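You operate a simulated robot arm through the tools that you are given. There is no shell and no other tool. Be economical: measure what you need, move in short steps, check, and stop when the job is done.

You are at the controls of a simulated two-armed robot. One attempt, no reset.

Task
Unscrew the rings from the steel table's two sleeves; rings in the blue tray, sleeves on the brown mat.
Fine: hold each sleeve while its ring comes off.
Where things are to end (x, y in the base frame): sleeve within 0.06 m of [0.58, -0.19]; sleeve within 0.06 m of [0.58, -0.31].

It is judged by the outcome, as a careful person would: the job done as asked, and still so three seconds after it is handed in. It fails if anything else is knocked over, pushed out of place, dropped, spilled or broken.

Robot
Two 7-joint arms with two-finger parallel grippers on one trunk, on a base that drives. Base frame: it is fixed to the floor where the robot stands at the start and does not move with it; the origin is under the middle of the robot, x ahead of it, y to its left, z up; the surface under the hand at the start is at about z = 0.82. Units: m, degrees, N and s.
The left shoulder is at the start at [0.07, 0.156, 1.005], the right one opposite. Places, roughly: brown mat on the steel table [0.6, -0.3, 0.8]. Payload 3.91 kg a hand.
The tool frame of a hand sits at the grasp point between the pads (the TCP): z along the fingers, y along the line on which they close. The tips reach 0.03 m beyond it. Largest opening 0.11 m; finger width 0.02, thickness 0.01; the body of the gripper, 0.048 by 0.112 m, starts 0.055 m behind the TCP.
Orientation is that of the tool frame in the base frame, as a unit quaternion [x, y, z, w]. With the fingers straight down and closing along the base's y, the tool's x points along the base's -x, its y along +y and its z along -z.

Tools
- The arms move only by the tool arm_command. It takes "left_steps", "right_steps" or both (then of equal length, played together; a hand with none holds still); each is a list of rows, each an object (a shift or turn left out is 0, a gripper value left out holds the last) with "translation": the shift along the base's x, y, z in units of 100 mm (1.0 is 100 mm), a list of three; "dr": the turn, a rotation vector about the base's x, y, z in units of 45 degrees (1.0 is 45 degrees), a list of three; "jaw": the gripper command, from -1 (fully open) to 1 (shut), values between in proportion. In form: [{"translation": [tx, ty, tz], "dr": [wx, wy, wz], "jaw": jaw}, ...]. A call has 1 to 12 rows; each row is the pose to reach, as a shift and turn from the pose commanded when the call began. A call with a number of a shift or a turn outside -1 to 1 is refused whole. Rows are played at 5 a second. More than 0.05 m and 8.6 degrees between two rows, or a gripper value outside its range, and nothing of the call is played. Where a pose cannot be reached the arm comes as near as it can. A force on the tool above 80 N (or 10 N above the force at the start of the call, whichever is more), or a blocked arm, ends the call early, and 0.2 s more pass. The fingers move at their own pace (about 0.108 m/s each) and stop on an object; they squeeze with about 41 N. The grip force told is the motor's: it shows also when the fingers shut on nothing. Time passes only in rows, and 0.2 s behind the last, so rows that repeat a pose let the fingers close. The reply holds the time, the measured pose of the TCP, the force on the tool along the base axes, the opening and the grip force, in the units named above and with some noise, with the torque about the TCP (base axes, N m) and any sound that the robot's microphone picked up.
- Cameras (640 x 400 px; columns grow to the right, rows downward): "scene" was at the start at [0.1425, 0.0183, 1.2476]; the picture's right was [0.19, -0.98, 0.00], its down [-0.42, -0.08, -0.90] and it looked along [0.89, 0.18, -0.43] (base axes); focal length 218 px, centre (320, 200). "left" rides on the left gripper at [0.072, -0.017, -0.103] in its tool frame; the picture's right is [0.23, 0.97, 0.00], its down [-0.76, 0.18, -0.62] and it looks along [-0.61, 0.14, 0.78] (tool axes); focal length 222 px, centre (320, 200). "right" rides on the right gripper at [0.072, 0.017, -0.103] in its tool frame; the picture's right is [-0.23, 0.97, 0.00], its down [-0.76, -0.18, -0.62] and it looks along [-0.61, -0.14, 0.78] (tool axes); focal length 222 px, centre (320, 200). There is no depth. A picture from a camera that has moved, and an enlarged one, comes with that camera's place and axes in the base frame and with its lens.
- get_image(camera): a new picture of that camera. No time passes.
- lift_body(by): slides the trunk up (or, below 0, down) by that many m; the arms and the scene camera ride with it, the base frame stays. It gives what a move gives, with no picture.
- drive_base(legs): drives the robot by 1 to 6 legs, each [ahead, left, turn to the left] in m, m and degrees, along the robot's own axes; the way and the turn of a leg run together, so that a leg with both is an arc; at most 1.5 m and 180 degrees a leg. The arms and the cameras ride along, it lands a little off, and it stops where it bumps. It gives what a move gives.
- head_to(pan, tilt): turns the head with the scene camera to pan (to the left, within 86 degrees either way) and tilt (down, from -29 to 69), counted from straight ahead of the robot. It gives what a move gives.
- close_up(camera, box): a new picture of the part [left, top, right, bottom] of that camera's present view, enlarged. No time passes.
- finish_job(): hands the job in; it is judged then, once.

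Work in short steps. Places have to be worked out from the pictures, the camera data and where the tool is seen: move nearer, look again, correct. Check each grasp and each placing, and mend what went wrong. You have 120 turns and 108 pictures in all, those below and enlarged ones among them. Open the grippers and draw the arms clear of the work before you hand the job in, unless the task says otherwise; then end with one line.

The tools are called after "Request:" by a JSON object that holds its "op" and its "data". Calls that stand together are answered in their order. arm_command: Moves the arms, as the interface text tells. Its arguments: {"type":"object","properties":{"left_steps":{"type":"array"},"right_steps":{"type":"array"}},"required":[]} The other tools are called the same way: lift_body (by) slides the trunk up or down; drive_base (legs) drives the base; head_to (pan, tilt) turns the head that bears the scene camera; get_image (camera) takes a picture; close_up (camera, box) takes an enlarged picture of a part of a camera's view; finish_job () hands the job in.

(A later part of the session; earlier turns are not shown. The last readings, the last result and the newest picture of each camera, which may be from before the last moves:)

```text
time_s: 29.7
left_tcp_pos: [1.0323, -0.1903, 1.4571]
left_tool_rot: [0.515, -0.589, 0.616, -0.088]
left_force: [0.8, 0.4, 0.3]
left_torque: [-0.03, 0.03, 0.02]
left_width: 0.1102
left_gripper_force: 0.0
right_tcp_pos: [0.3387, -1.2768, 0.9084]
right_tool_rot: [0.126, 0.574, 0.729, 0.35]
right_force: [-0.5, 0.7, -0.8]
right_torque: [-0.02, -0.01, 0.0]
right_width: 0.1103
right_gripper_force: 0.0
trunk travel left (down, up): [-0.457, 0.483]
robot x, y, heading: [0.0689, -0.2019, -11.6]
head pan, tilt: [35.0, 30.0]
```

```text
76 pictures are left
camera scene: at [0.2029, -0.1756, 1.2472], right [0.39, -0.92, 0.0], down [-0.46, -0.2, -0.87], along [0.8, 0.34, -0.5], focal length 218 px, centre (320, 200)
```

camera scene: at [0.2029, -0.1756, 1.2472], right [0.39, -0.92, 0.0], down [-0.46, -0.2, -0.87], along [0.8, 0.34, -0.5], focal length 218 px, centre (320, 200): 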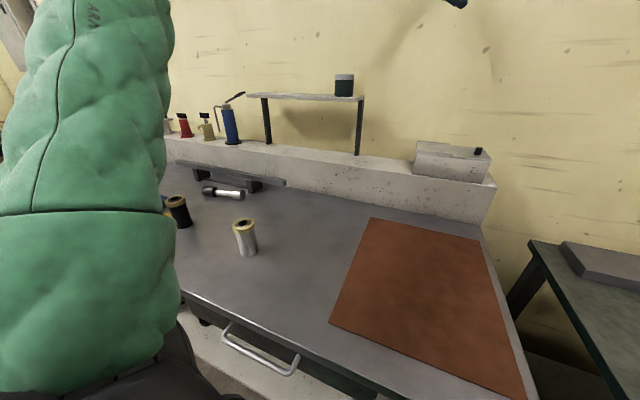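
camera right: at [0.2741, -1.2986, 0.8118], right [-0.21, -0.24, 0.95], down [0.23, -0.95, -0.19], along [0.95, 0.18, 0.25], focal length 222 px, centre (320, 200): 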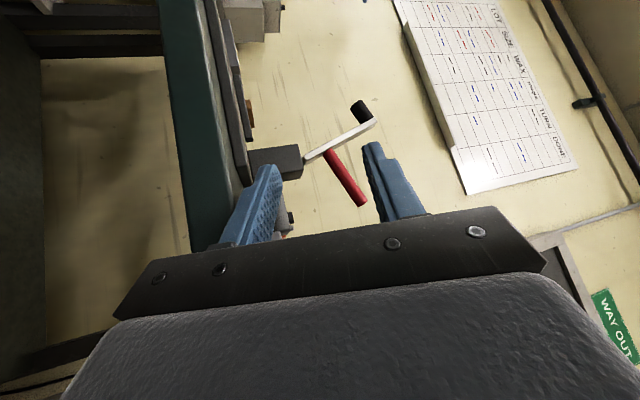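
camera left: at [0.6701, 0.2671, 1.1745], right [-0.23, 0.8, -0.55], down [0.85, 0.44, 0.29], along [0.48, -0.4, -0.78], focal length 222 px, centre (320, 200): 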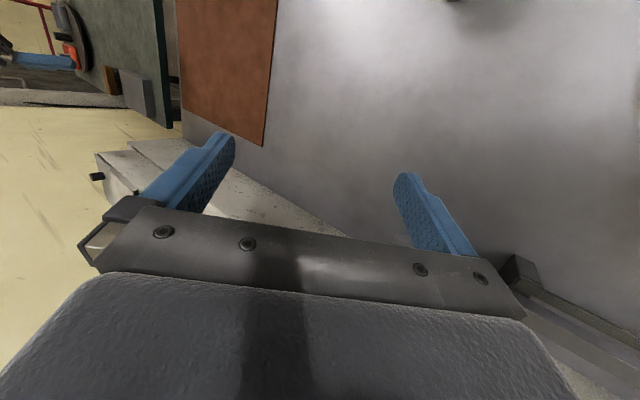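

The tall item lies on the table near the rail, and everything else looks in place. I'll bring the arms back to a sane posture, starting with the left hand back and half-rotated toward pointing down while the right hand rises.

Request:
{"op": "arm_command", "data": {"left_steps": [{"translation": [-0.14, 0.14, 0], "dr": [0.13, 0.019, -0.109]}, {"translation": [-0.28, 0.28, 0], "dr": [0.26, 0.037, -0.218]}, {"translation": [-0.42, 0.42, 0], "dr": [0.39, 0.056, -0.327]}, {"translation": [-0.56, 0.56, 0], "dr": [0.52, 0.074, -0.436]}, {"translation": [-0.7, 0.7, 0], "dr": [0.65, 0.093, -0.545]}, {"translation": [-0.85, 0.85, 0], "dr": [0.78, 0.112, -0.654]}, {"translation": [-1, 1, 0], "dr": [0.913, 0.13, -0.763]}], "right_steps": [{"translation": [0, 0, 0.14]}, {"translation": [0, 0, 0.28]}, {"translation": [0, 0, 0.42]}, {"translation": [0, 0, 0.56]}, {"translation": [0, 0, 0.7]}, {"translation": [0, 0, 0.85]}, {"translation": [0, 0, 1]}]}}

```text
time_s: 31.3
left_tcp_pos: [0.9311, -0.09, 1.4584]
left_tool_rot: [-0.288, 0.892, -0.345, 0.05]
left_force: [-0.1, 0.0, 0.1]
left_torque: [-0.01, -0.01, 0.01]
left_width: 0.1099
left_gripper_force: 0.1
right_tcp_pos: [0.3396, -1.2759, 1.0088]
right_tool_rot: [0.124, 0.577, 0.728, 0.349]
right_force: [0.1, -0.3, -0.4]
right_torque: [-0.01, 0.04, -0.01]
right_width: 0.1098
right_gripper_force: 0.0
trunk travel left (down, up): [-0.457, 0.483]
robot x, y, heading: [0.0684, -0.2023, -11.6]
head pan, tilt: [35.0, 30.0]
```

The control works normally again. I continue: left hand fully down-pointing and further back, right hand up, inward and rotating down.

Request:
{"op": "arm_command", "data": {"left_steps": [{"translation": [-0.14, 0.14, 0], "dr": [0.13, 0.019, -0.109]}, {"translation": [-0.28, 0.28, 0], "dr": [0.26, 0.037, -0.218]}, {"translation": [-0.42, 0.42, 0], "dr": [0.39, 0.056, -0.327]}, {"translation": [-0.56, 0.56, 0], "dr": [0.52, 0.074, -0.436]}, {"translation": [-0.7, 0.7, 0], "dr": [0.65, 0.093, -0.545]}, {"translation": [-0.85, 0.85, 0], "dr": [0.78, 0.112, -0.654]}, {"translation": [-1, 1, 0], "dr": [0.913, 0.13, -0.763]}], "right_steps": [{"translation": [0, 0.14, 0.14], "dr": [-0.14, 0.07, 0.024]}, {"translation": [0, 0.28, 0.28], "dr": [-0.28, 0.134, 0.048]}, {"translation": [0, 0.42, 0.42], "dr": [-0.42, 0.2, 0.072]}, {"translation": [0, 0.56, 0.56], "dr": [-0.56, 0.27, 0.096]}, {"translation": [0, 0.7, 0.7], "dr": [-0.7, 0.335, 0.12]}, {"translation": [0, 0.85, 0.85], "dr": [-0.84, 0.4, 0.144]}, {"translation": [0, 1, 1], "dr": [-0.98, 0.47, 0.168]}]}}

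```text
time_s: 32.9
left_tcp_pos: [0.8313, 0.0096, 1.4574]
left_tool_rot: [0.001, 1.0, 0.0, 0.001]
left_force: [-0.7, -0.1, -0.2]
left_torque: [0.01, -0.02, -0.02]
left_width: 0.1102
left_gripper_force: 0.1
right_tcp_pos: [0.3464, -1.1395, 1.1141]
right_tool_rot: [0.082, 0.864, 0.447, 0.215]
right_force: [-0.3, -0.4, 0.0]
right_torque: [0.0, 0.01, 0.01]
right_width: 0.1101
right_gripper_force: 0.0
right hand out of reach, approached as far as the arm can: row 4, 5, 6, 7
trunk travel left (down, up): [-0.457, 0.483]
robot x, y, heading: [0.0674, -0.2011, -11.5]
head pan, tilt: [35.0, 30.0]
```

Left points straight down now. I bring the right hand in further with the remaining rotation, and the left hand toward the left front.

Request:
{"op": "arm_command", "data": {"left_steps": [{"translation": [-0.14, 0.14, -0.1]}, {"translation": [-0.28, 0.28, -0.2]}, {"translation": [-0.42, 0.42, -0.3]}, {"translation": [-0.56, 0.56, -0.4]}, {"translation": [-0.7, 0.7, -0.5]}, {"translation": [-0.85, 0.85, -0.6]}, {"translation": [-1, 1, -0.7]}], "right_steps": [{"translation": [0.14, 0.14, 0], "dr": [-0.14, 0.07, 0.026]}, {"translation": [0.28, 0.28, 0], "dr": [-0.28, 0.134, 0.052]}, {"translation": [0.42, 0.42, 0], "dr": [-0.42, 0.2, 0.078]}, {"translation": [0.56, 0.56, 0], "dr": [-0.56, 0.27, 0.104]}, {"translation": [0.7, 0.7, 0], "dr": [-0.7, 0.335, 0.13]}, {"translation": [0.85, 0.85, 0], "dr": [-0.84, 0.4, 0.156]}, {"translation": [1, 1, 0], "dr": [-0.98, 0.47, 0.18]}]}}

```text
time_s: 34.5
left_tcp_pos: [0.7344, 0.1072, 1.3862]
left_tool_rot: [0.002, 1.0, 0.0, -0.001]
left_force: [0.2, 0.0, -0.4]
left_torque: [0.05, 0.04, 0.01]
left_width: 0.11
left_gripper_force: 0.0
right_tcp_pos: [0.4522, -0.9942, 1.11]
right_tool_rot: [0.019, 0.992, 0.113, 0.049]
right_force: [0.8, -0.8, -0.7]
right_torque: [0.03, 0.02, 0.01]
right_width: 0.11
right_gripper_force: 0.2
right hand out of reach, approached as far as the arm can: row 1, 2, 3, 4, 5, 6, 7
trunk travel left (down, up): [-0.457, 0.483]
robot x, y, heading: [0.0715, -0.2048, -11.4]
head pan, tilt: [35.0, 30.0]
```

Both are tracking. One more pair of moves in the same direction.

Request:
{"op": "arm_command", "data": {"left_steps": [{"translation": [-0.17, 0.17, -0.17]}, {"translation": [-0.33, 0.33, -0.33]}, {"translation": [-0.5, 0.5, -0.5]}, {"translation": [-0.67, 0.67, -0.67]}, {"translation": [-0.83, 0.83, -0.83]}, {"translation": [-1, 1, -1]}], "right_steps": [{"translation": [0.17, 0.17, 0], "dr": [-0.1, 0.04, 0.02]}, {"translation": [0.33, 0.33, 0], "dr": [-0.2, 0.08, 0.03]}, {"translation": [0.5, 0.5, 0], "dr": [-0.29, 0.126, 0.05]}, {"translation": [0.67, 0.67, 0], "dr": [-0.29, 0.126, 0.05]}, {"translation": [0.83, 0.83, 0], "dr": [-0.29, 0.126, 0.05]}, {"translation": [1, 1, 0], "dr": [-0.29, 0.126, 0.05]}]}}

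Request:
{"op": "arm_command", "data": {"right_steps": [{"translation": [0, 0.25, 0]}, {"translation": [0, 0.5, 0]}, {"translation": [0, 0.75, 0]}, {"translation": [0, 1, 0]}], "left_steps": [{"translation": [0, 0.25, 0]}, {"translation": [0, 0.5, 0]}, {"translation": [0, 0.75, 0]}, {"translation": [0, 1, 0]}]}}

```text
time_s: 35.9
left_tcp_pos: [0.6326, 0.2091, 1.2868]
left_tool_rot: [0.001, 1.0, -0.002, -0.001]
left_force: [-0.4, 0.7, -0.7]
left_torque: [-0.02, 0.0, 0.02]
left_width: 0.1099
left_gripper_force: 0.0
right_tcp_pos: [0.5494, -0.8923, 1.114]
right_tool_rot: [-0.002, 1.0, -0.003, 0.001]
right_force: [-0.2, -0.2, 1.3]
right_torque: [-0.03, 0.01, 0.02]
right_width: 0.11
right_gripper_force: 0.0
trunk travel left (down, up): [-0.457, 0.483]
robot x, y, heading: [0.069, -0.2009, -11.9]
head pan, tilt: [35.0, 30.0]
```

```text
time_s: 36.9
left_tcp_pos: [0.6333, 0.3101, 1.2853]
left_tool_rot: [0.0, 1.0, 0.0, 0.0]
left_force: [0.2, -0.4, 0.0]
left_torque: [0.01, 0.01, -0.04]
left_width: 0.1099
left_gripper_force: 0.1
right_tcp_pos: [0.5505, -0.7922, 1.1113]
right_tool_rot: [-0.001, 1.0, -0.003, 0.001]
right_force: [0.0, 0.6, 0.5]
right_torque: [-0.02, 0.01, 0.0]
right_width: 0.1097
right_gripper_force: 0.0
trunk travel left (down, up): [-0.457, 0.483]
robot x, y, heading: [0.0678, -0.2, -11.7]
head pan, tilt: [35.0, 30.0]
```

Posture is normal now. I drive straight back from the table to give the elbows room.

Request:
{"op": "drive_base", "data": {"legs": [[-0.147, -0.03, 0]]}}

```text
time_s: 38.3
left_tcp_pos: [0.4812, 0.3113, 1.2863]
left_tool_rot: [0.0, 1.0, 0.0, 0.002]
left_force: [-0.3, 0.3, 0.0]
left_torque: [0.01, -0.06, -0.01]
left_width: 0.1101
left_gripper_force: 0.1
right_tcp_pos: [0.3978, -0.7923, 1.1119]
right_tool_rot: [-0.002, 1.0, -0.002, 0.002]
right_force: [-1.6, 0.3, 0.6]
right_torque: [0.03, -0.02, 0.0]
right_width: 0.1097
right_gripper_force: 0.1
trunk travel left (down, up): [-0.457, 0.483]
robot x, y, heading: [-0.0831, -0.2028, -11.7]
head pan, tilt: [35.0, 30.0]
```

Driving works. Now left to about y=0.12, straighten the heading, and raise the trunk 0.1 m for elbow clearance.

Request:
{"op": "drive_base", "data": {"legs": [[0, 0, 11.7], [-0.02, 0.32, 0]]}}

Request:
{"op": "lift_body", "data": {"by": 0.1}}

Request:
{"op": "head_to", "data": {"pan": 10, "tilt": 30}}

Request:
{"op": "get_image", "data": {"camera": "scene"}}

```text
time_s: 41.2
left_tcp_pos: [0.3453, 0.7377, 1.2855]
left_tool_rot: [-0.103, 0.995, -0.001, 0.001]
left_force: [-0.4, 0.7, 0.5]
left_torque: [-0.03, 0.0, 0.01]
left_width: 0.1102
left_gripper_force: 0.1
right_tcp_pos: [0.4916, -0.3586, 1.1124]
right_tool_rot: [-0.105, 0.994, -0.002, 0.001]
right_force: [0.2, 0.6, -0.4]
right_torque: [0.0, 0.0, 0.02]
right_width: 0.1103
right_gripper_force: 0.0
trunk travel left (down, up): [-0.457, 0.483]
robot x, y, heading: [-0.103, 0.1182, 0.2]
head pan, tilt: [35.0, 30.0]
```

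```text
time_s: 42.5
left_tcp_pos: [0.3457, 0.7355, 1.3865]
left_tool_rot: [-0.103, 0.995, -0.001, 0.001]
left_force: [0.8, 0.3, 0.6]
left_torque: [0.04, 0.01, -0.02]
left_width: 0.1101
left_gripper_force: 0.0
right_tcp_pos: [0.4914, -0.3598, 1.211]
right_tool_rot: [-0.105, 0.994, -0.001, 0.001]
right_force: [0.1, 0.1, 0.9]
right_torque: [-0.01, -0.02, -0.03]
right_width: 0.11
right_gripper_force: 0.1
trunk travel left (down, up): [-0.557, 0.383]
robot x, y, heading: [-0.1003, 0.1201, 0.1]
head pan, tilt: [35.0, 30.0]
```

```text
time_s: 43.4
left_tcp_pos: [0.3463, 0.7349, 1.3862]
left_tool_rot: [-0.103, 0.995, -0.001, 0.002]
left_force: [-0.2, 0.2, -0.7]
left_torque: [0.0, -0.01, -0.05]
left_width: 0.11
left_gripper_force: 0.1
right_tcp_pos: [0.4911, -0.3598, 1.2114]
right_tool_rot: [-0.105, 0.994, -0.002, 0.002]
right_force: [0.9, 0.0, -0.4]
right_torque: [0.01, 0.01, 0.03]
right_width: 0.1098
right_gripper_force: 0.0
trunk travel left (down, up): [-0.557, 0.383]
robot x, y, heading: [-0.0974, 0.1209, -0.0]
head pan, tilt: [10.0, 30.0]
```

```text
75 pictures are left
camera scene: at [0.0388, 0.1376, 1.3472], right [0.18, -0.98, 0.0], down [-0.49, -0.09, -0.87], along [0.85, 0.15, -0.5], focal length 218 px, centre (320, 200)
```

scene: 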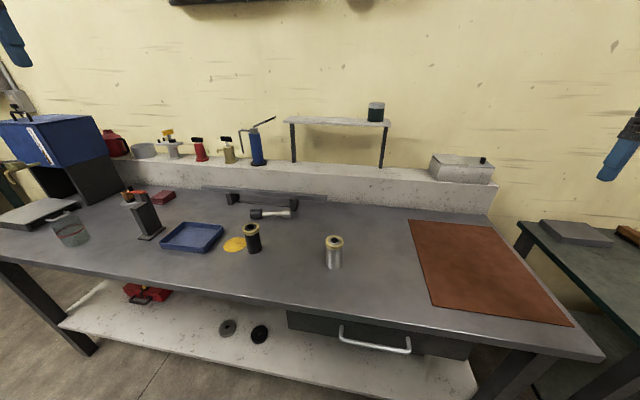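

This overview confirms silver at about (0.554, 0.187) and black at about (0.582, 0.479). I bring the right hand in with a 45° heading, yaw first.

Request:
{"op": "arm_command", "data": {"right_steps": [{"translation": [0, 0.2, -0.1], "dr": [0, 0, 0.15]}, {"translation": [0, 0.4, -0.2], "dr": [0, 0, 0.3]}, {"translation": [0, 0.6, -0.3], "dr": [0, 0, 0.45]}, {"translation": [0, 0.8, -0.4], "dr": [0, 0, 0.6]}, {"translation": [0, 1, -0.5], "dr": [0, 0, 0.74]}]}}

Request:
{"op": "arm_command", "data": {"right_steps": [{"translation": [0, 0.14, -0.1], "dr": [0.123, -0.123, 0]}, {"translation": [0, 0.28, -0.2], "dr": [0.247, -0.247, 0]}, {"translation": [0, 0.42, -0.3], "dr": [0.37, -0.37, 0]}, {"translation": [0, 0.56, -0.4], "dr": [0.494, -0.494, 0]}, {"translation": [0, 0.7, -0.5], "dr": [0.617, -0.617, 0]}, {"translation": [0, 0.85, -0.6], "dr": [0.741, -0.741, 0]}, {"translation": [0, 1, -0.7], "dr": [0.864, -0.864, 0]}]}}

```text
time_s: 44.8
left_tcp_pos: [0.3477, 0.7361, 1.3856]
left_tool_rot: [-0.104, 0.995, 0.0, 0.0]
left_force: [1.6, -0.1, 0.5]
left_torque: [0.01, 0.02, 0.04]
left_width: 0.1097
left_gripper_force: 0.1
right_tcp_pos: [0.4575, -0.2593, 1.2999]
right_tool_rot: [-0.377, 0.916, -0.056, 0.125]
right_force: [0.2, -0.5, -0.5]
right_torque: [0.02, 0.0, 0.0]
right_width: 0.1097
right_gripper_force: 0.0
trunk travel left (down, up): [-0.557, 0.383]
robot x, y, heading: [-0.102, 0.1215, 0.2]
head pan, tilt: [10.0, 30.0]
stopped in row 5 (right hand): the arm was blocked; the commanded pose is now the measured one
```

```text
time_s: 46.4
left_tcp_pos: [0.3456, 0.7361, 1.386]
left_tool_rot: [-0.102, 0.995, 0.0, 0.0]
left_force: [-1.0, 0.3, -0.2]
left_torque: [-0.02, 0.01, -0.01]
left_width: 0.11
left_gripper_force: 0.1
right_tcp_pos: [0.4566, -0.1591, 1.2316]
right_tool_rot: [-0.276, 0.789, 0.126, 0.534]
right_force: [0.3, 0.1, 0.5]
right_torque: [-0.03, 0.01, 0.0]
right_width: 0.11
right_gripper_force: 0.0
trunk travel left (down, up): [-0.557, 0.383]
robot x, y, heading: [-0.1041, 0.1211, 0.0]
head pan, tilt: [10.0, 30.0]
```

The orientation is close (heading 33°, 23° down). I trim it to about 33° down and move toward the pre-grasp.

Request:
{"op": "arm_command", "data": {"right_steps": [{"translation": [0, 0.25, -0.25], "dr": [-0.005, 0.06, 0]}, {"translation": [0, 0.5, -0.5], "dr": [-0.01, 0.12, 0]}, {"translation": [0, 0.75, -0.75], "dr": [-0.015, 0.18, 0]}, {"translation": [0, 1, -1], "dr": [-0.02, 0.24, -0.01]}]}}

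Request:
{"op": "arm_command", "data": {"right_steps": [{"translation": [0, 0.25, -0.25]}, {"translation": [0, 0.5, -0.5]}, {"translation": [-0.05, 0.75, -0.75]}, {"translation": [-0.1, 1, -1]}]}}

Request:
{"op": "get_image", "data": {"camera": "scene"}}

```text
time_s: 47.4
left_tcp_pos: [0.3475, 0.7375, 1.3831]
left_tool_rot: [-0.102, 0.995, -0.002, 0.001]
left_force: [0.1, 0.5, 0.0]
left_torque: [-0.02, -0.01, 0.01]
left_width: 0.11
left_gripper_force: 0.0
right_tcp_pos: [0.4718, -0.0603, 1.135]
right_tool_rot: [-0.264, 0.839, 0.143, 0.454]
right_force: [-1.0, 0.6, -1.5]
right_torque: [0.01, 0.0, -0.06]
right_width: 0.1096
right_gripper_force: 0.0
right hand out of reach, approached as far as the arm can: row 2, 3, 4
trunk travel left (down, up): [-0.557, 0.383]
robot x, y, heading: [-0.1028, 0.1227, -0.1]
head pan, tilt: [10.0, 30.0]
```

```text
time_s: 48.4
left_tcp_pos: [0.348, 0.7372, 1.3844]
left_tool_rot: [-0.102, 0.995, -0.002, -0.001]
left_force: [0.2, -0.1, 0.5]
left_torque: [-0.02, 0.02, 0.0]
left_width: 0.11
left_gripper_force: 0.0
right_tcp_pos: [0.4884, 0.0451, 1.0368]
right_tool_rot: [-0.264, 0.839, 0.143, 0.453]
right_force: [0.8, -1.0, -0.8]
right_torque: [-0.02, 0.04, -0.02]
right_width: 0.1104
right_gripper_force: 0.0
right hand out of reach, approached as far as the arm can: row 1, 2, 3, 4
trunk travel left (down, up): [-0.557, 0.383]
robot x, y, heading: [-0.1031, 0.1241, 0.2]
head pan, tilt: [10.0, 30.0]
```

```text
74 pictures are left
camera scene: at [0.0404, 0.1386, 1.347], right [0.17, -0.98, 0.0], down [-0.49, -0.09, -0.87], along [0.85, 0.15, -0.5], focal length 218 px, centre (320, 200)
```

scene: 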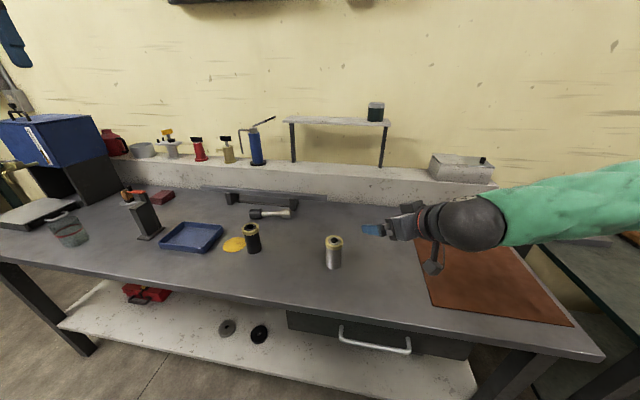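

The right hand is at its inner reach limit, so I back the base another 0.12 m.

Request:
{"op": "drive_base", "data": {"legs": [[-0.12, 0, 0]]}}

Request:
{"op": "arm_command", "data": {"right_steps": [{"translation": [0.2, 0.15, -0.25]}, {"translation": [0.4, 0.3, -0.5]}, {"translation": [0.5, 0.45, -0.75]}, {"translation": [0.6, 0.5, -1]}]}}

```text
time_s: 49.6
left_tcp_pos: [0.2242, 0.7372, 1.3857]
left_tool_rot: [-0.103, 0.995, -0.001, 0.001]
left_force: [0.1, 0.5, 1.0]
left_torque: [0.03, -0.02, 0.01]
left_width: 0.1099
left_gripper_force: 0.0
right_tcp_pos: [0.3656, 0.0428, 1.0381]
right_tool_rot: [-0.264, 0.839, 0.143, 0.454]
right_force: [-0.1, -0.3, 0.2]
right_torque: [-0.01, 0.0, -0.04]
right_width: 0.1101
right_gripper_force: 0.0
trunk travel left (down, up): [-0.557, 0.383]
robot x, y, heading: [-0.2243, 0.1218, 0.0]
head pan, tilt: [10.0, 30.0]
```

```text
time_s: 50.6
left_tcp_pos: [0.2273, 0.7357, 1.386]
left_tool_rot: [-0.103, 0.995, -0.001, 0.0]
left_force: [0.5, 0.6, -0.3]
left_torque: [-0.03, 0.02, 0.0]
left_width: 0.1102
left_gripper_force: 0.2
right_tcp_pos: [0.4261, 0.0934, 0.9357]
right_tool_rot: [-0.263, 0.838, 0.143, 0.456]
right_force: [-0.1, -0.4, -0.3]
right_torque: [0.0, -0.02, -0.03]
right_width: 0.1101
right_gripper_force: 0.0
trunk travel left (down, up): [-0.557, 0.383]
robot x, y, heading: [-0.2201, 0.1191, 0.4]
head pan, tilt: [10.0, 30.0]
```

In range now with no limit warnings. I look with the right hand camera and the scene camera to refine the silver sleeve's place.

Request:
{"op": "get_image", "data": {"camera": "right"}}

Request:
{"op": "close_up", "data": {"camera": "scene", "box": [260, 180, 420, 280]}}

```text
73 pictures are left
camera right: at [0.3138, 0.0351, 0.9307], right [-0.46, 0.87, 0.19], down [0.01, -0.21, 0.98], along [0.89, 0.45, 0.08], focal length 222 px, centre (320, 200)
```

right: 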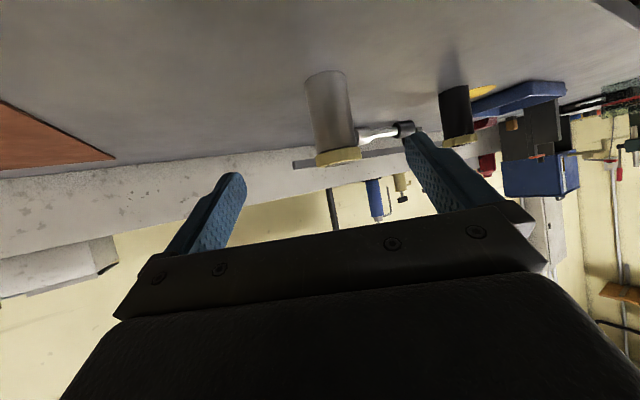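

```text
4.00 times, centred on (340, 230) of scene
camera zoom: at [-0.0808, 0.1372, 1.3472], right [0.17, -0.98, 0.0], down [-0.49, -0.09, -0.87], along [0.85, 0.15, -0.5], focal length 872 px, centre (240, 80)
```

zoom: 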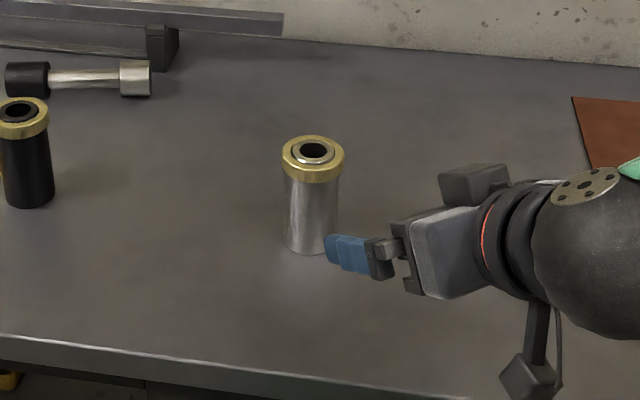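

Silver is at about (0.556, 0.190), well lined up with the hand's heading. I descend to z≈0.85, then advance part way.

Request:
{"op": "arm_command", "data": {"right_steps": [{"translation": [0, 0, -0.3]}, {"translation": [0, 0, -0.6]}, {"translation": [0, 0, -0.86]}, {"translation": [0.25, 0.19, -0.86]}, {"translation": [0.5, 0.38, -0.86]}, {"translation": [0.7, 0.53, -0.86]}]}}

Request:
{"op": "get_image", "data": {"camera": "right"}}

Request:
{"op": "close_up", "data": {"camera": "scene", "box": [260, 180, 420, 280]}}

```text
time_s: 52.0
left_tcp_pos: [0.2262, 0.7362, 1.3853]
left_tool_rot: [-0.104, 0.995, -0.001, 0.0]
left_force: [0.3, 0.3, -0.1]
left_torque: [-0.01, 0.02, 0.01]
left_width: 0.1098
left_gripper_force: 0.1
right_tcp_pos: [0.4736, 0.1123, 0.8995]
right_tool_rot: [-0.263, 0.841, 0.141, 0.452]
right_force: [0.8, 0.7, -0.1]
right_torque: [-0.03, 0.01, 0.03]
right_width: 0.11
right_gripper_force: 0.0
right hand out of reach, approached as far as the arm can: row 2, 3, 4, 5, 6
trunk travel left (down, up): [-0.557, 0.383]
robot x, y, heading: [-0.2234, 0.1222, 0.0]
head pan, tilt: [10.0, 30.0]
```

```text
71 pictures are left
camera right: at [0.3596, 0.0537, 0.8955], right [-0.45, 0.87, 0.19], down [0.02, -0.2, 0.98], along [0.89, 0.45, 0.07], focal length 222 px, centre (320, 200)
```

right: 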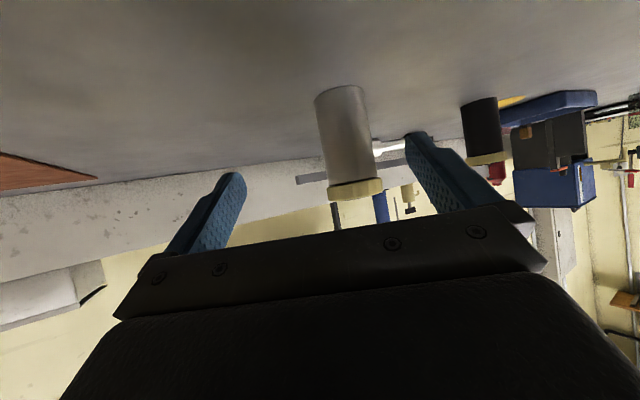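

```text
4.00 times, centred on (340, 230) of scene
camera zoom: at [-0.0811, 0.1373, 1.3472], right [0.18, -0.98, 0.0], down [-0.49, -0.09, -0.87], along [0.85, 0.15, -0.5], focal length 872 px, centre (240, 80)
```

zoom: 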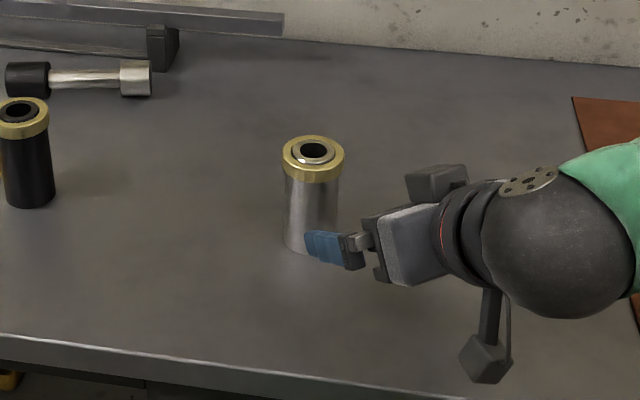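

Going lower is limited at this trunk height. I reset the command to the present height, then lower the trunk by 0.05 m.

Request:
{"op": "arm_command", "data": {"right_steps": [{"translation": [-0.2, -0.3, 0.55]}]}}

Request:
{"op": "lift_body", "data": {"by": -0.06}}

```text
refused: row 1 steps farther than a row can; nothing moved
```

```text
time_s: 53.0
left_tcp_pos: [0.2246, 0.7366, 1.3269]
left_tool_rot: [-0.103, 0.995, -0.001, 0.001]
left_force: [-0.7, 0.7, 0.1]
left_torque: [-0.01, 0.03, 0.0]
left_width: 0.1099
left_gripper_force: 0.1
right_tcp_pos: [0.4719, 0.1122, 0.8446]
right_tool_rot: [-0.264, 0.839, 0.141, 0.454]
right_force: [1.5, -0.5, 31.5]
right_torque: [1.81, 0.49, -0.02]
right_width: 0.1089
right_gripper_force: 0.1
trunk travel left (down, up): [-0.497, 0.443]
robot x, y, heading: [-0.2206, 0.1208, 0.1]
head pan, tilt: [10.0, 30.0]
```

The left fingertip is touching the table with 31 N, so the table is nearer z 0.815. I raise the hand to clear it.

Request:
{"op": "arm_command", "data": {"right_steps": [{"translation": [-0.1, -0.15, 0.3]}, {"translation": [-0.2, -0.3, 0.6]}, {"translation": [-0.2, -0.3, 0.65]}]}}

```text
time_s: 53.8
left_tcp_pos: [0.2265, 0.7362, 1.3243]
left_tool_rot: [-0.103, 0.995, -0.001, 0.0]
left_force: [0.3, -0.4, -0.7]
left_torque: [0.0, 0.01, 0.0]
left_width: 0.11
left_gripper_force: 0.1
right_tcp_pos: [0.4517, 0.082, 0.904]
right_tool_rot: [-0.264, 0.841, 0.141, 0.451]
right_force: [-0.1, 0.1, -0.3]
right_torque: [0.0, 0.01, 0.0]
right_width: 0.1099
right_gripper_force: 0.0
trunk travel left (down, up): [-0.497, 0.443]
robot x, y, heading: [-0.2207, 0.1244, 0.4]
head pan, tilt: [10.0, 30.0]
```

Clear and on target. I descend to z≈0.855, shift sideways to line up, then advance so the sleeve sits between the pads.

Request:
{"op": "arm_command", "data": {"right_steps": [{"translation": [-0.19, 0.27, -0.2]}, {"translation": [-0.19, 0.27, -0.49]}, {"translation": [0.1, 0.47, -0.49]}, {"translation": [0.35, 0.65, -0.49]}, {"translation": [0.35, 0.65, -0.49]}]}}

Request:
{"op": "get_image", "data": {"camera": "right"}}

Request:
{"op": "close_up", "data": {"camera": "scene", "box": [260, 180, 420, 280]}}

```text
time_s: 55.0
left_tcp_pos: [0.2261, 0.7371, 1.3251]
left_tool_rot: [-0.103, 0.995, -0.002, 0.0]
left_force: [0.3, -0.1, -0.5]
left_torque: [0.0, -0.01, 0.02]
left_width: 0.1098
left_gripper_force: 0.1
right_tcp_pos: [0.4855, 0.1276, 0.8675]
right_tool_rot: [-0.263, 0.841, 0.141, 0.452]
right_force: [-0.6, 0.1, -0.2]
right_torque: [-0.02, -0.01, -0.02]
right_width: 0.1099
right_gripper_force: 0.1
right hand out of reach, approached as far as the arm can: row 3, 4, 5
trunk travel left (down, up): [-0.497, 0.443]
robot x, y, heading: [-0.2237, 0.1208, 0.2]
head pan, tilt: [10.0, 30.0]
```

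```text
69 pictures are left
camera right: at [0.371, 0.0703, 0.862], right [-0.45, 0.87, 0.19], down [0.02, -0.2, 0.98], along [0.89, 0.45, 0.07], focal length 222 px, centre (320, 200)
```

right: 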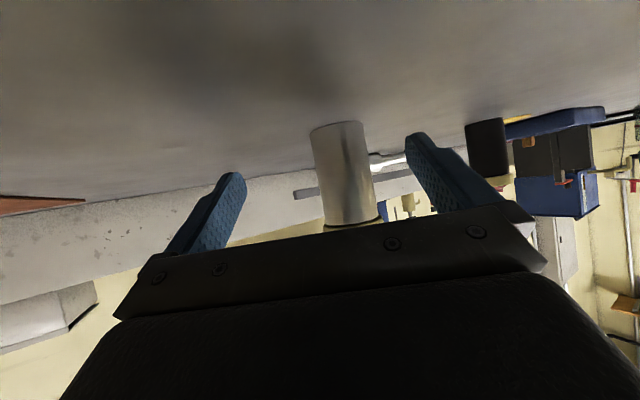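

```text
4.00 times, centred on (340, 230) of scene
camera zoom: at [-0.0811, 0.1377, 1.2872], right [0.18, -0.98, 0.0], down [-0.49, -0.09, -0.87], along [0.85, 0.15, -0.5], focal length 872 px, centre (240, 80)
```

zoom: 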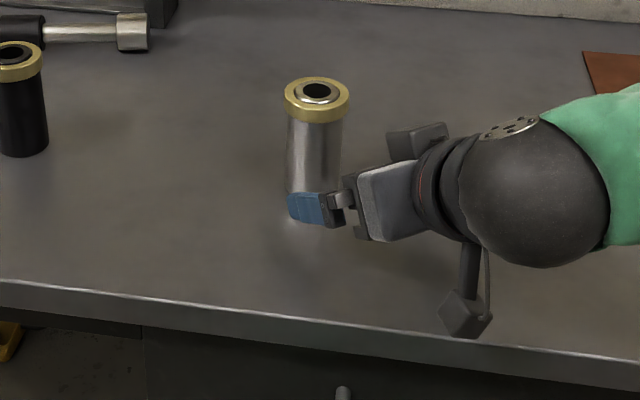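

The arm hits a limit crossing the midline here. I back the hand off and shift the robot 0.13 m left so that silver lies before the right shoulder.

Request:
{"op": "arm_command", "data": {"right_steps": [{"translation": [-0.25, -0.2, 0.2]}, {"translation": [-0.5, -0.4, 0.5]}, {"translation": [-0.8, -0.7, 0.8]}]}}

Request:
{"op": "drive_base", "data": {"legs": [[0, 0.13, 0]]}}

```text
refused: row 3 steps farther than a row can; nothing moved
```

```text
time_s: 56.3
left_tcp_pos: [0.2258, 0.8693, 1.3234]
left_tool_rot: [-0.103, 0.995, -0.002, 0.0]
left_force: [0.5, 0.2, -0.6]
left_torque: [-0.04, -0.01, -0.01]
left_width: 0.11
left_gripper_force: 0.0
right_tcp_pos: [0.4836, 0.2596, 0.8662]
right_tool_rot: [-0.265, 0.84, 0.141, 0.451]
right_force: [1.1, -0.4, 0.3]
right_torque: [0.01, -0.01, -0.02]
right_width: 0.1099
right_gripper_force: 0.0
trunk travel left (down, up): [-0.497, 0.443]
robot x, y, heading: [-0.2271, 0.2515, 0.2]
head pan, tilt: [10.0, 30.0]
```

That retreat was refused and the base moved anyway. I must check whether the sleeve was touched.

Request:
{"op": "get_image", "data": {"camera": "scene"}}

```text
67 pictures are left
camera scene: at [-0.0815, 0.2701, 1.2872], right [0.18, -0.98, 0.0], down [-0.49, -0.09, -0.87], along [0.85, 0.15, -0.5], focal length 218 px, centre (320, 200)
```

scene: 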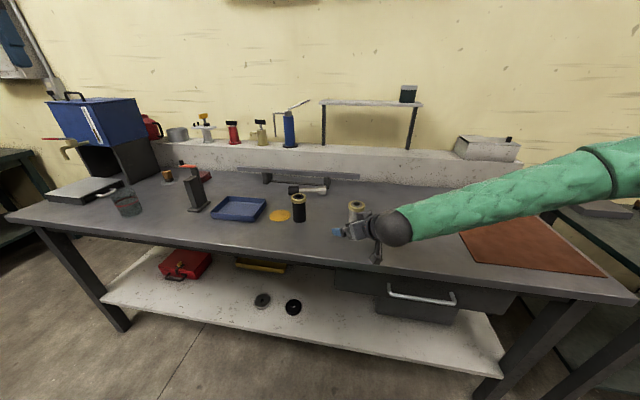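

The sleeve is still standing and looks undisturbed. I retreat the hand back and up in legal steps.

Request:
{"op": "arm_command", "data": {"right_steps": [{"translation": [-0.3, -0.2, 0.1]}, {"translation": [-0.6, -0.4, 0.2]}, {"translation": [-0.6, -0.7, 0.5]}, {"translation": [-0.6, -1, 0.7]}]}}

Request:
{"op": "close_up", "data": {"camera": "scene", "box": [270, 170, 430, 270]}}

Request:
{"op": "get_image", "data": {"camera": "right"}}

```text
time_s: 57.3
left_tcp_pos: [0.2246, 0.8678, 1.3266]
left_tool_rot: [-0.103, 0.995, -0.001, 0.001]
left_force: [0.1, 0.0, -0.8]
left_torque: [0.01, -0.02, -0.01]
left_width: 0.1102
left_gripper_force: 0.1
right_tcp_pos: [0.4224, 0.161, 0.937]
right_tool_rot: [-0.264, 0.84, 0.141, 0.452]
right_force: [-0.3, -0.6, -0.5]
right_torque: [-0.02, -0.03, 0.02]
right_width: 0.1099
right_gripper_force: 0.1
trunk travel left (down, up): [-0.497, 0.443]
robot x, y, heading: [-0.2218, 0.2532, 0.2]
head pan, tilt: [10.0, 30.0]
```

```text
4.00 times, centred on (350, 220) of scene
camera zoom: at [-0.0821, 0.2681, 1.2872], right [0.18, -0.98, 0.0], down [-0.49, -0.09, -0.87], along [0.85, 0.15, -0.5], focal length 872 px, centre (200, 120)
```

zoom: 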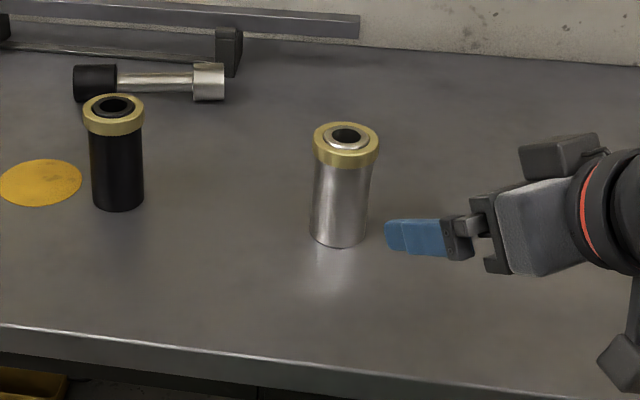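

```text
65 pictures are left
camera right: at [0.3099, 0.1014, 0.9324], right [-0.45, 0.87, 0.19], down [0.02, -0.2, 0.98], along [0.89, 0.45, 0.07], focal length 222 px, centre (320, 200)
```

right: 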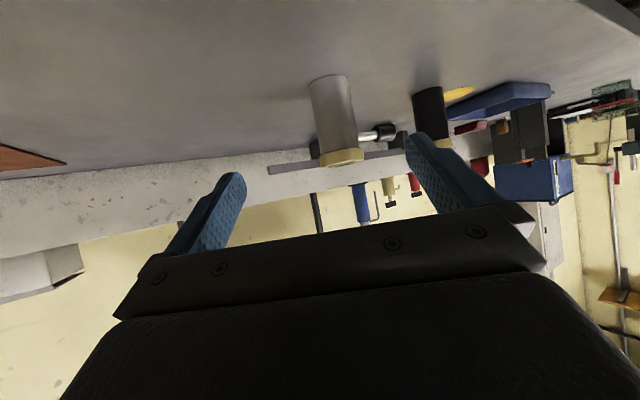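

By triangulation silver now stands at about (0.535, 0.257): it was nudged about 6 cm left but stayed upright. I retreat further before shifting the base left again.

Request:
{"op": "arm_command", "data": {"right_steps": [{"translation": [-0.3, -0.2, 0.1]}, {"translation": [-0.6, -0.4, 0.2]}]}}

```text
time_s: 57.9
left_tcp_pos: [0.2244, 0.8672, 1.326]
left_tool_rot: [-0.103, 0.995, -0.001, 0.0]
left_force: [0.9, -0.5, -0.3]
left_torque: [-0.04, 0.02, 0.02]
left_width: 0.1099
left_gripper_force: 0.1
right_tcp_pos: [0.3727, 0.1214, 0.9579]
right_tool_rot: [-0.266, 0.84, 0.142, 0.451]
right_force: [0.6, 0.3, -0.6]
right_torque: [-0.01, 0.04, 0.03]
right_width: 0.1098
right_gripper_force: 0.0
right hand out of reach, approached as far as the arm can: row 2
trunk travel left (down, up): [-0.497, 0.443]
robot x, y, heading: [-0.2222, 0.2511, 0.0]
head pan, tilt: [10.0, 30.0]
```

Clear of the sleeve. Now shift the base left by 0.15.

Request:
{"op": "drive_base", "data": {"legs": [[0, 0.15, 0]]}}

```text
time_s: 59.3
left_tcp_pos: [0.2252, 1.0182, 1.3243]
left_tool_rot: [-0.103, 0.995, -0.002, 0.001]
left_force: [0.6, 0.3, -0.9]
left_torque: [0.0, -0.01, -0.02]
left_width: 0.1098
left_gripper_force: 0.1
right_tcp_pos: [0.3721, 0.2708, 0.9591]
right_tool_rot: [-0.265, 0.841, 0.141, 0.451]
right_force: [0.1, -0.4, 0.3]
right_torque: [-0.04, 0.03, -0.02]
right_width: 0.11
right_gripper_force: 0.1
trunk travel left (down, up): [-0.497, 0.443]
robot x, y, heading: [-0.2248, 0.3979, 0.1]
head pan, tilt: [10.0, 30.0]
```

Next I line up: move to the approach line about 0.15 m short of the sleeve at z≈0.86.

Request:
{"op": "arm_command", "data": {"right_steps": [{"translation": [0.05, -0.35, -0.2]}, {"translation": [0.1, -0.7, -0.4]}, {"translation": [0.25, -1, -0.6]}, {"translation": [0.4, -1, -0.98]}, {"translation": [0.4, -1, -0.98]}]}}

```text
time_s: 60.5
left_tcp_pos: [0.2227, 1.0173, 1.3263]
left_tool_rot: [-0.103, 0.995, -0.001, 0.001]
left_force: [-0.6, 0.9, 0.4]
left_torque: [-0.02, -0.03, -0.02]
left_width: 0.11
left_gripper_force: 0.1
right_tcp_pos: [0.4115, 0.1704, 0.861]
right_tool_rot: [-0.265, 0.84, 0.141, 0.452]
right_force: [0.4, 0.5, -0.1]
right_torque: [-0.02, 0.04, -0.01]
right_width: 0.1101
right_gripper_force: 0.1
trunk travel left (down, up): [-0.497, 0.443]
robot x, y, heading: [-0.2212, 0.4002, 0.1]
head pan, tilt: [10.0, 30.0]
```

Exactly there. I advance 0.11 m along the heading.

Request:
{"op": "arm_command", "data": {"right_steps": [{"translation": [0.3, 0.21, 0]}, {"translation": [0.6, 0.417, 0]}, {"translation": [0.9, 0.625, 0]}, {"translation": [0.9, 0.625, 0]}]}}

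Request:
{"op": "get_image", "data": {"camera": "right"}}

Request:
{"op": "close_up", "data": {"camera": "scene", "box": [320, 170, 480, 270]}}

```text
time_s: 61.5
left_tcp_pos: [0.2243, 1.0156, 1.3246]
left_tool_rot: [-0.103, 0.995, -0.001, 0.0]
left_force: [-0.5, 0.3, 0.1]
left_torque: [0.04, -0.01, -0.02]
left_width: 0.1101
left_gripper_force: 0.0
right_tcp_pos: [0.5024, 0.2336, 0.8614]
right_tool_rot: [-0.265, 0.841, 0.142, 0.45]
right_force: [-0.4, -0.1, 0.1]
right_torque: [-0.01, -0.03, -0.02]
right_width: 0.11
right_gripper_force: 0.1
trunk travel left (down, up): [-0.497, 0.443]
robot x, y, heading: [-0.225, 0.4008, -0.0]
head pan, tilt: [10.0, 30.0]
```

```text
64 pictures are left
camera right: at [0.3885, 0.1742, 0.8555], right [-0.46, 0.87, 0.19], down [0.02, -0.2, 0.98], along [0.89, 0.45, 0.07], focal length 222 px, centre (320, 200)
```

right: 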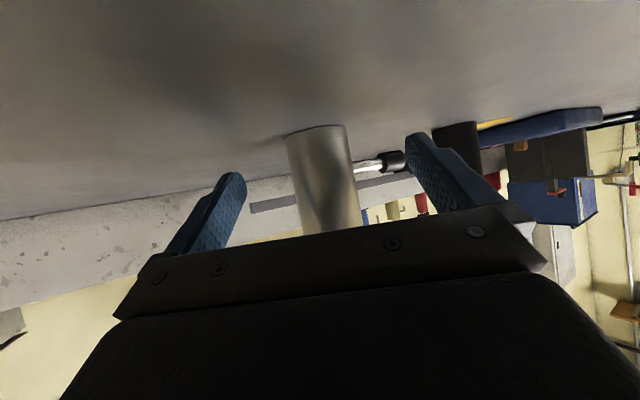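

```text
4.00 times, centred on (400, 220) of scene
camera zoom: at [-0.0828, 0.4171, 1.2874], right [0.18, -0.98, 0.0], down [-0.49, -0.09, -0.87], along [0.85, 0.15, -0.5], focal length 872 px, centre (0, 120)
```

zoom: 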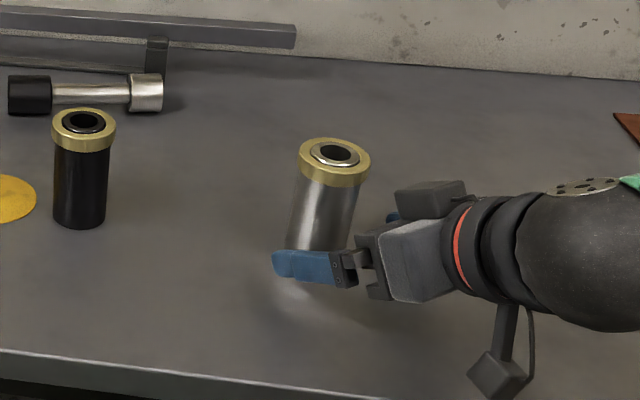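

The sleeve is centred between the fingers. I advance the last 2.5 cm and close.

Request:
{"op": "arm_command", "data": {"right_steps": [{"translation": [0.205, 0.143, 0]}, {"translation": [0.205, 0.143, 0], "jaw": 0}, {"translation": [0.205, 0.143, 0], "jaw": 1}, {"translation": [0.205, 0.143, 0], "jaw": 1}, {"translation": [0.205, 0.143, 0], "jaw": 1}, {"translation": [0.205, 0.143, 0], "jaw": 1}]}}

Request:
{"op": "close_up", "data": {"camera": "scene", "box": [320, 170, 480, 270]}}

```text
time_s: 62.9
left_tcp_pos: [0.2242, 1.0177, 1.3261]
left_tool_rot: [-0.102, 0.995, -0.001, 0.0]
left_force: [0.2, 0.4, 0.2]
left_torque: [0.0, -0.02, -0.02]
left_width: 0.1099
left_gripper_force: 0.0
right_tcp_pos: [0.5232, 0.247, 0.8611]
right_tool_rot: [-0.265, 0.84, 0.142, 0.451]
right_force: [3.5, 0.0, 5.3]
right_torque: [0.25, -0.28, -0.11]
right_width: 0.0466
right_gripper_force: 41.0
trunk travel left (down, up): [-0.497, 0.443]
robot x, y, heading: [-0.2255, 0.3992, 0.3]
head pan, tilt: [10.0, 30.0]
```

```text
4.00 times, centred on (400, 220) of scene
camera zoom: at [-0.082, 0.418, 1.2873], right [0.18, -0.98, 0.0], down [-0.49, -0.09, -0.87], along [0.85, 0.15, -0.5], focal length 872 px, centre (0, 120)
```

zoom: 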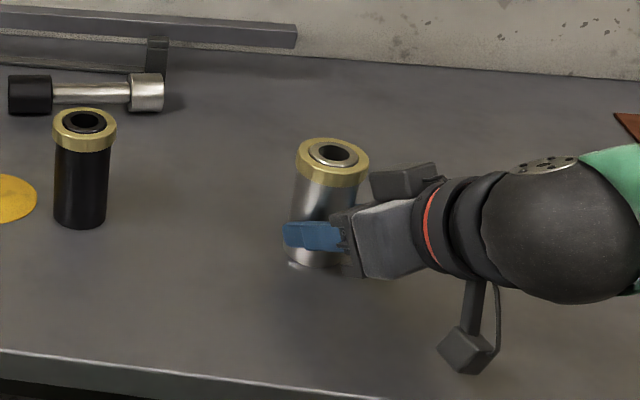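

Firm grip on the silver sleeve (width 46.6 mm, 41 N). Next I bring the left hand across at safe height.

Request:
{"op": "arm_command", "data": {"left_steps": [{"translation": [0.25, -0.33, 0]}, {"translation": [0.5, -0.66, 0]}, {"translation": [0.7, -1, 0]}]}}

Request:
{"op": "arm_command", "data": {"left_steps": [{"translation": [0.25, -0.33, 0]}, {"translation": [0.5, -0.66, 0]}, {"translation": [0.7, -1, 0]}]}}

Request:
{"op": "arm_command", "data": {"left_steps": [{"translation": [0.25, -0.33, 0]}, {"translation": [0.5, -0.66, 0]}, {"translation": [0.7, -1, 0]}]}}

Request:
{"op": "arm_command", "data": {"left_steps": [{"translation": [0.25, -0.33, 0]}, {"translation": [0.5, -0.66, 0]}, {"translation": [0.7, -1, 0]}]}}

```text
time_s: 63.7
left_tcp_pos: [0.2938, 0.9139, 1.3261]
left_tool_rot: [-0.104, 0.995, 0.0, 0.001]
left_force: [0.1, -0.6, -0.4]
left_torque: [0.02, 0.0, 0.01]
left_width: 0.1101
left_gripper_force: 0.0
right_tcp_pos: [0.5221, 0.247, 0.8606]
right_tool_rot: [-0.265, 0.84, 0.143, 0.452]
right_force: [1.4, 3.4, 6.3]
right_torque: [0.02, -0.22, 0.13]
right_width: 0.0465
right_gripper_force: 41.3
trunk travel left (down, up): [-0.497, 0.443]
robot x, y, heading: [-0.225, 0.4025, 0.0]
head pan, tilt: [10.0, 30.0]
```

```text
time_s: 64.5
left_tcp_pos: [0.3652, 0.8137, 1.3273]
left_tool_rot: [-0.104, 0.995, 0.0, 0.002]
left_force: [0.5, -0.4, 0.3]
left_torque: [0.05, -0.04, 0.0]
left_width: 0.1103
left_gripper_force: 0.0
right_tcp_pos: [0.5242, 0.2469, 0.8611]
right_tool_rot: [-0.265, 0.84, 0.142, 0.451]
right_force: [3.9, 2.3, 7.7]
right_torque: [0.0, -0.11, 0.04]
right_width: 0.0467
right_gripper_force: 41.4
trunk travel left (down, up): [-0.497, 0.443]
robot x, y, heading: [-0.223, 0.4046, 0.1]
head pan, tilt: [10.0, 30.0]
```

```text
time_s: 65.3
left_tcp_pos: [0.4351, 0.7153, 1.3276]
left_tool_rot: [-0.103, 0.995, 0.0, 0.001]
left_force: [-0.6, 0.6, -0.3]
left_torque: [-0.01, -0.02, 0.02]
left_width: 0.1103
left_gripper_force: 0.0
right_tcp_pos: [0.5237, 0.2476, 0.8615]
right_tool_rot: [-0.265, 0.84, 0.142, 0.451]
right_force: [1.5, 0.2, 8.2]
right_torque: [0.1, -0.08, 0.06]
right_width: 0.0468
right_gripper_force: 41.6
trunk travel left (down, up): [-0.497, 0.443]
robot x, y, heading: [-0.2235, 0.4016, 0.2]
head pan, tilt: [10.0, 30.0]
```

```text
time_s: 66.1
left_tcp_pos: [0.504, 0.6169, 1.3257]
left_tool_rot: [-0.104, 0.995, 0.0, 0.0]
left_force: [-0.9, 0.1, 0.2]
left_torque: [0.03, -0.04, -0.03]
left_width: 0.1099
left_gripper_force: 0.1
right_tcp_pos: [0.5238, 0.2494, 0.8599]
right_tool_rot: [-0.266, 0.84, 0.143, 0.451]
right_force: [3.5, 3.0, 9.2]
right_torque: [0.41, -0.45, 0.0]
right_width: 0.0468
right_gripper_force: 40.9
trunk travel left (down, up): [-0.497, 0.443]
robot x, y, heading: [-0.2251, 0.4028, 0.1]
head pan, tilt: [10.0, 30.0]
```

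Going smoothly. I continue toward the ring and yaw the hand clockwise by 45° to leave room for unscrewing counter-clockwise.

Request:
{"op": "arm_command", "data": {"left_steps": [{"translation": [0.05, -0.17, 0], "dr": [0, 0, -0.167]}, {"translation": [0.1, -0.33, 0], "dr": [0, 0, -0.333]}, {"translation": [0.15, -0.5, 0], "dr": [0, 0, -0.5]}, {"translation": [0.2, -0.67, 0], "dr": [0, 0, -0.667]}, {"translation": [0.25, -0.83, 0], "dr": [0, 0, -0.833]}, {"translation": [0.31, -1, 0], "dr": [0, 0, -1]}]}}

Request:
{"op": "arm_command", "data": {"left_steps": [{"translation": [0, -0.33, -0.33]}, {"translation": [0, -0.66, -0.66]}, {"translation": [0, -1, -1]}]}}

Request:
{"op": "arm_command", "data": {"left_steps": [{"translation": [0, -0.33, -0.1]}, {"translation": [0, -0.66, -0.3]}, {"translation": [0, -1, -0.5]}]}}

Request:
{"op": "get_image", "data": {"camera": "scene"}}

Request:
{"op": "get_image", "data": {"camera": "left"}}

```text
time_s: 67.5
left_tcp_pos: [0.5165, 0.5443, 1.3171]
left_tool_rot: [0.286, 0.958, -0.001, 0.001]
left_force: [0.2, -0.9, 0.1]
left_torque: [0.0, -0.02, 0.01]
left_width: 0.1101
left_gripper_force: 0.1
left hand out of reach, approached as far as the arm can: row 5, 6
right_tcp_pos: [0.5223, 0.248, 0.8612]
right_tool_rot: [-0.264, 0.841, 0.141, 0.451]
right_force: [-2.6, -1.2, 5.7]
right_torque: [0.15, -0.19, 0.1]
right_width: 0.0469
right_gripper_force: 40.7
trunk travel left (down, up): [-0.497, 0.443]
robot x, y, heading: [-0.225, 0.4002, 0.2]
head pan, tilt: [10.0, 30.0]
```

```text
time_s: 68.3
left_tcp_pos: [0.5082, 0.5089, 1.2548]
left_tool_rot: [0.285, 0.958, -0.001, 0.0]
left_force: [0.1, -0.2, 0.5]
left_torque: [0.0, 0.0, -0.01]
left_width: 0.1101
left_gripper_force: 0.1
left hand out of reach, approached as far as the arm can: row 1, 2, 3
right_tcp_pos: [0.5225, 0.2473, 0.86]
right_tool_rot: [-0.265, 0.841, 0.142, 0.45]
right_force: [0.8, 0.5, 7.0]
right_torque: [0.26, -0.17, -0.06]
right_width: 0.0467
right_gripper_force: 40.7
trunk travel left (down, up): [-0.497, 0.443]
robot x, y, heading: [-0.2203, 0.401, 0.1]
head pan, tilt: [10.0, 30.0]
```

```text
time_s: 69.1
left_tcp_pos: [0.4949, 0.4948, 1.2383]
left_tool_rot: [0.285, 0.958, -0.001, 0.001]
left_force: [-0.3, 0.6, 0.0]
left_torque: [-0.02, 0.03, -0.01]
left_width: 0.1099
left_gripper_force: 0.1
left hand out of reach, approached as far as the arm can: row 1, 2, 3
right_tcp_pos: [0.5218, 0.2489, 0.8611]
right_tool_rot: [-0.265, 0.841, 0.142, 0.45]
right_force: [-1.4, -1.5, 3.5]
right_torque: [0.13, -0.18, 0.0]
right_width: 0.0469
right_gripper_force: 41.2
trunk travel left (down, up): [-0.497, 0.443]
robot x, y, heading: [-0.2255, 0.398, -0.1]
head pan, tilt: [10.0, 30.0]
```

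```text
61 pictures are left
camera scene: at [-0.082, 0.418, 1.2873], right [0.18, -0.98, 0.0], down [-0.49, -0.09, -0.87], along [0.85, 0.15, -0.5], focal length 218 px, centre (320, 200)
```

scene: 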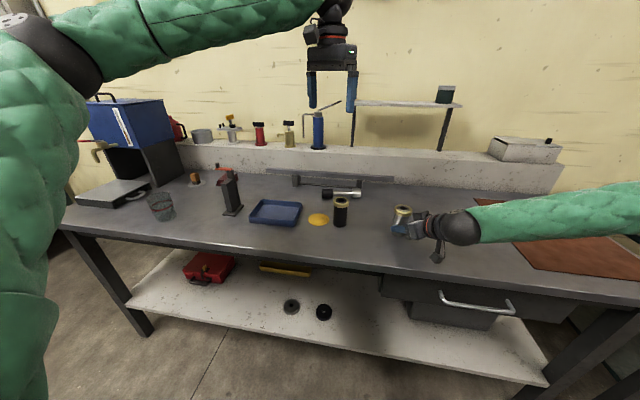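

```text
60 pictures are left
camera left: at [0.4252, 0.5212, 1.3401], right [0.34, 0.94, 0.0], down [0.73, -0.27, 0.62], along [0.59, -0.22, -0.78], focal length 222 px, centre (320, 200)
```

left: 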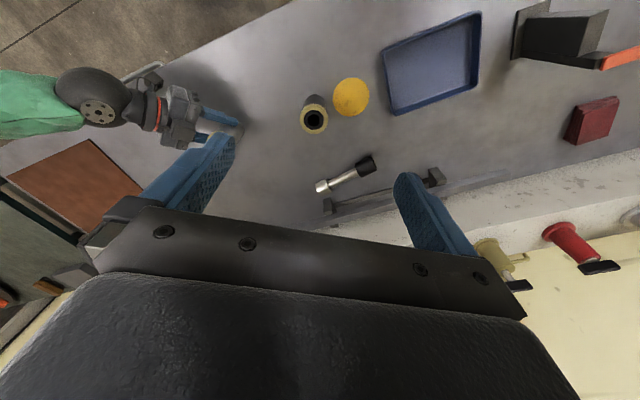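

The left arm hits a limit with clockwise yaw while crossing over, so I turn it back counter-clockwise; its range lies that way.

Request:
{"op": "arm_command", "data": {"left_steps": [{"dr": [0, 0, 0.18]}, {"dr": [0, 0, 0.36]}, {"dr": [0, 0, 0.54]}, {"dr": [0, 0, 0.72]}, {"dr": [0, 0, 0.9]}, {"dr": [0, 0, 1]}, {"dr": [0, 0, 1]}]}}

```text
time_s: 70.7
left_tcp_pos: [0.4935, 0.4941, 1.2395]
left_tool_rot: [-0.104, 0.995, 0.0, -0.001]
left_force: [-0.3, -0.2, -0.7]
left_torque: [-0.02, 0.01, 0.04]
left_width: 0.1099
left_gripper_force: 0.1
right_tcp_pos: [0.5216, 0.2486, 0.8605]
right_tool_rot: [-0.266, 0.84, 0.142, 0.45]
right_force: [-1.0, 0.3, 3.7]
right_torque: [0.09, -0.17, 0.03]
right_width: 0.047
right_gripper_force: 41.0
trunk travel left (down, up): [-0.497, 0.443]
robot x, y, heading: [-0.2221, 0.4009, 0.1]
head pan, tilt: [10.0, 30.0]
```

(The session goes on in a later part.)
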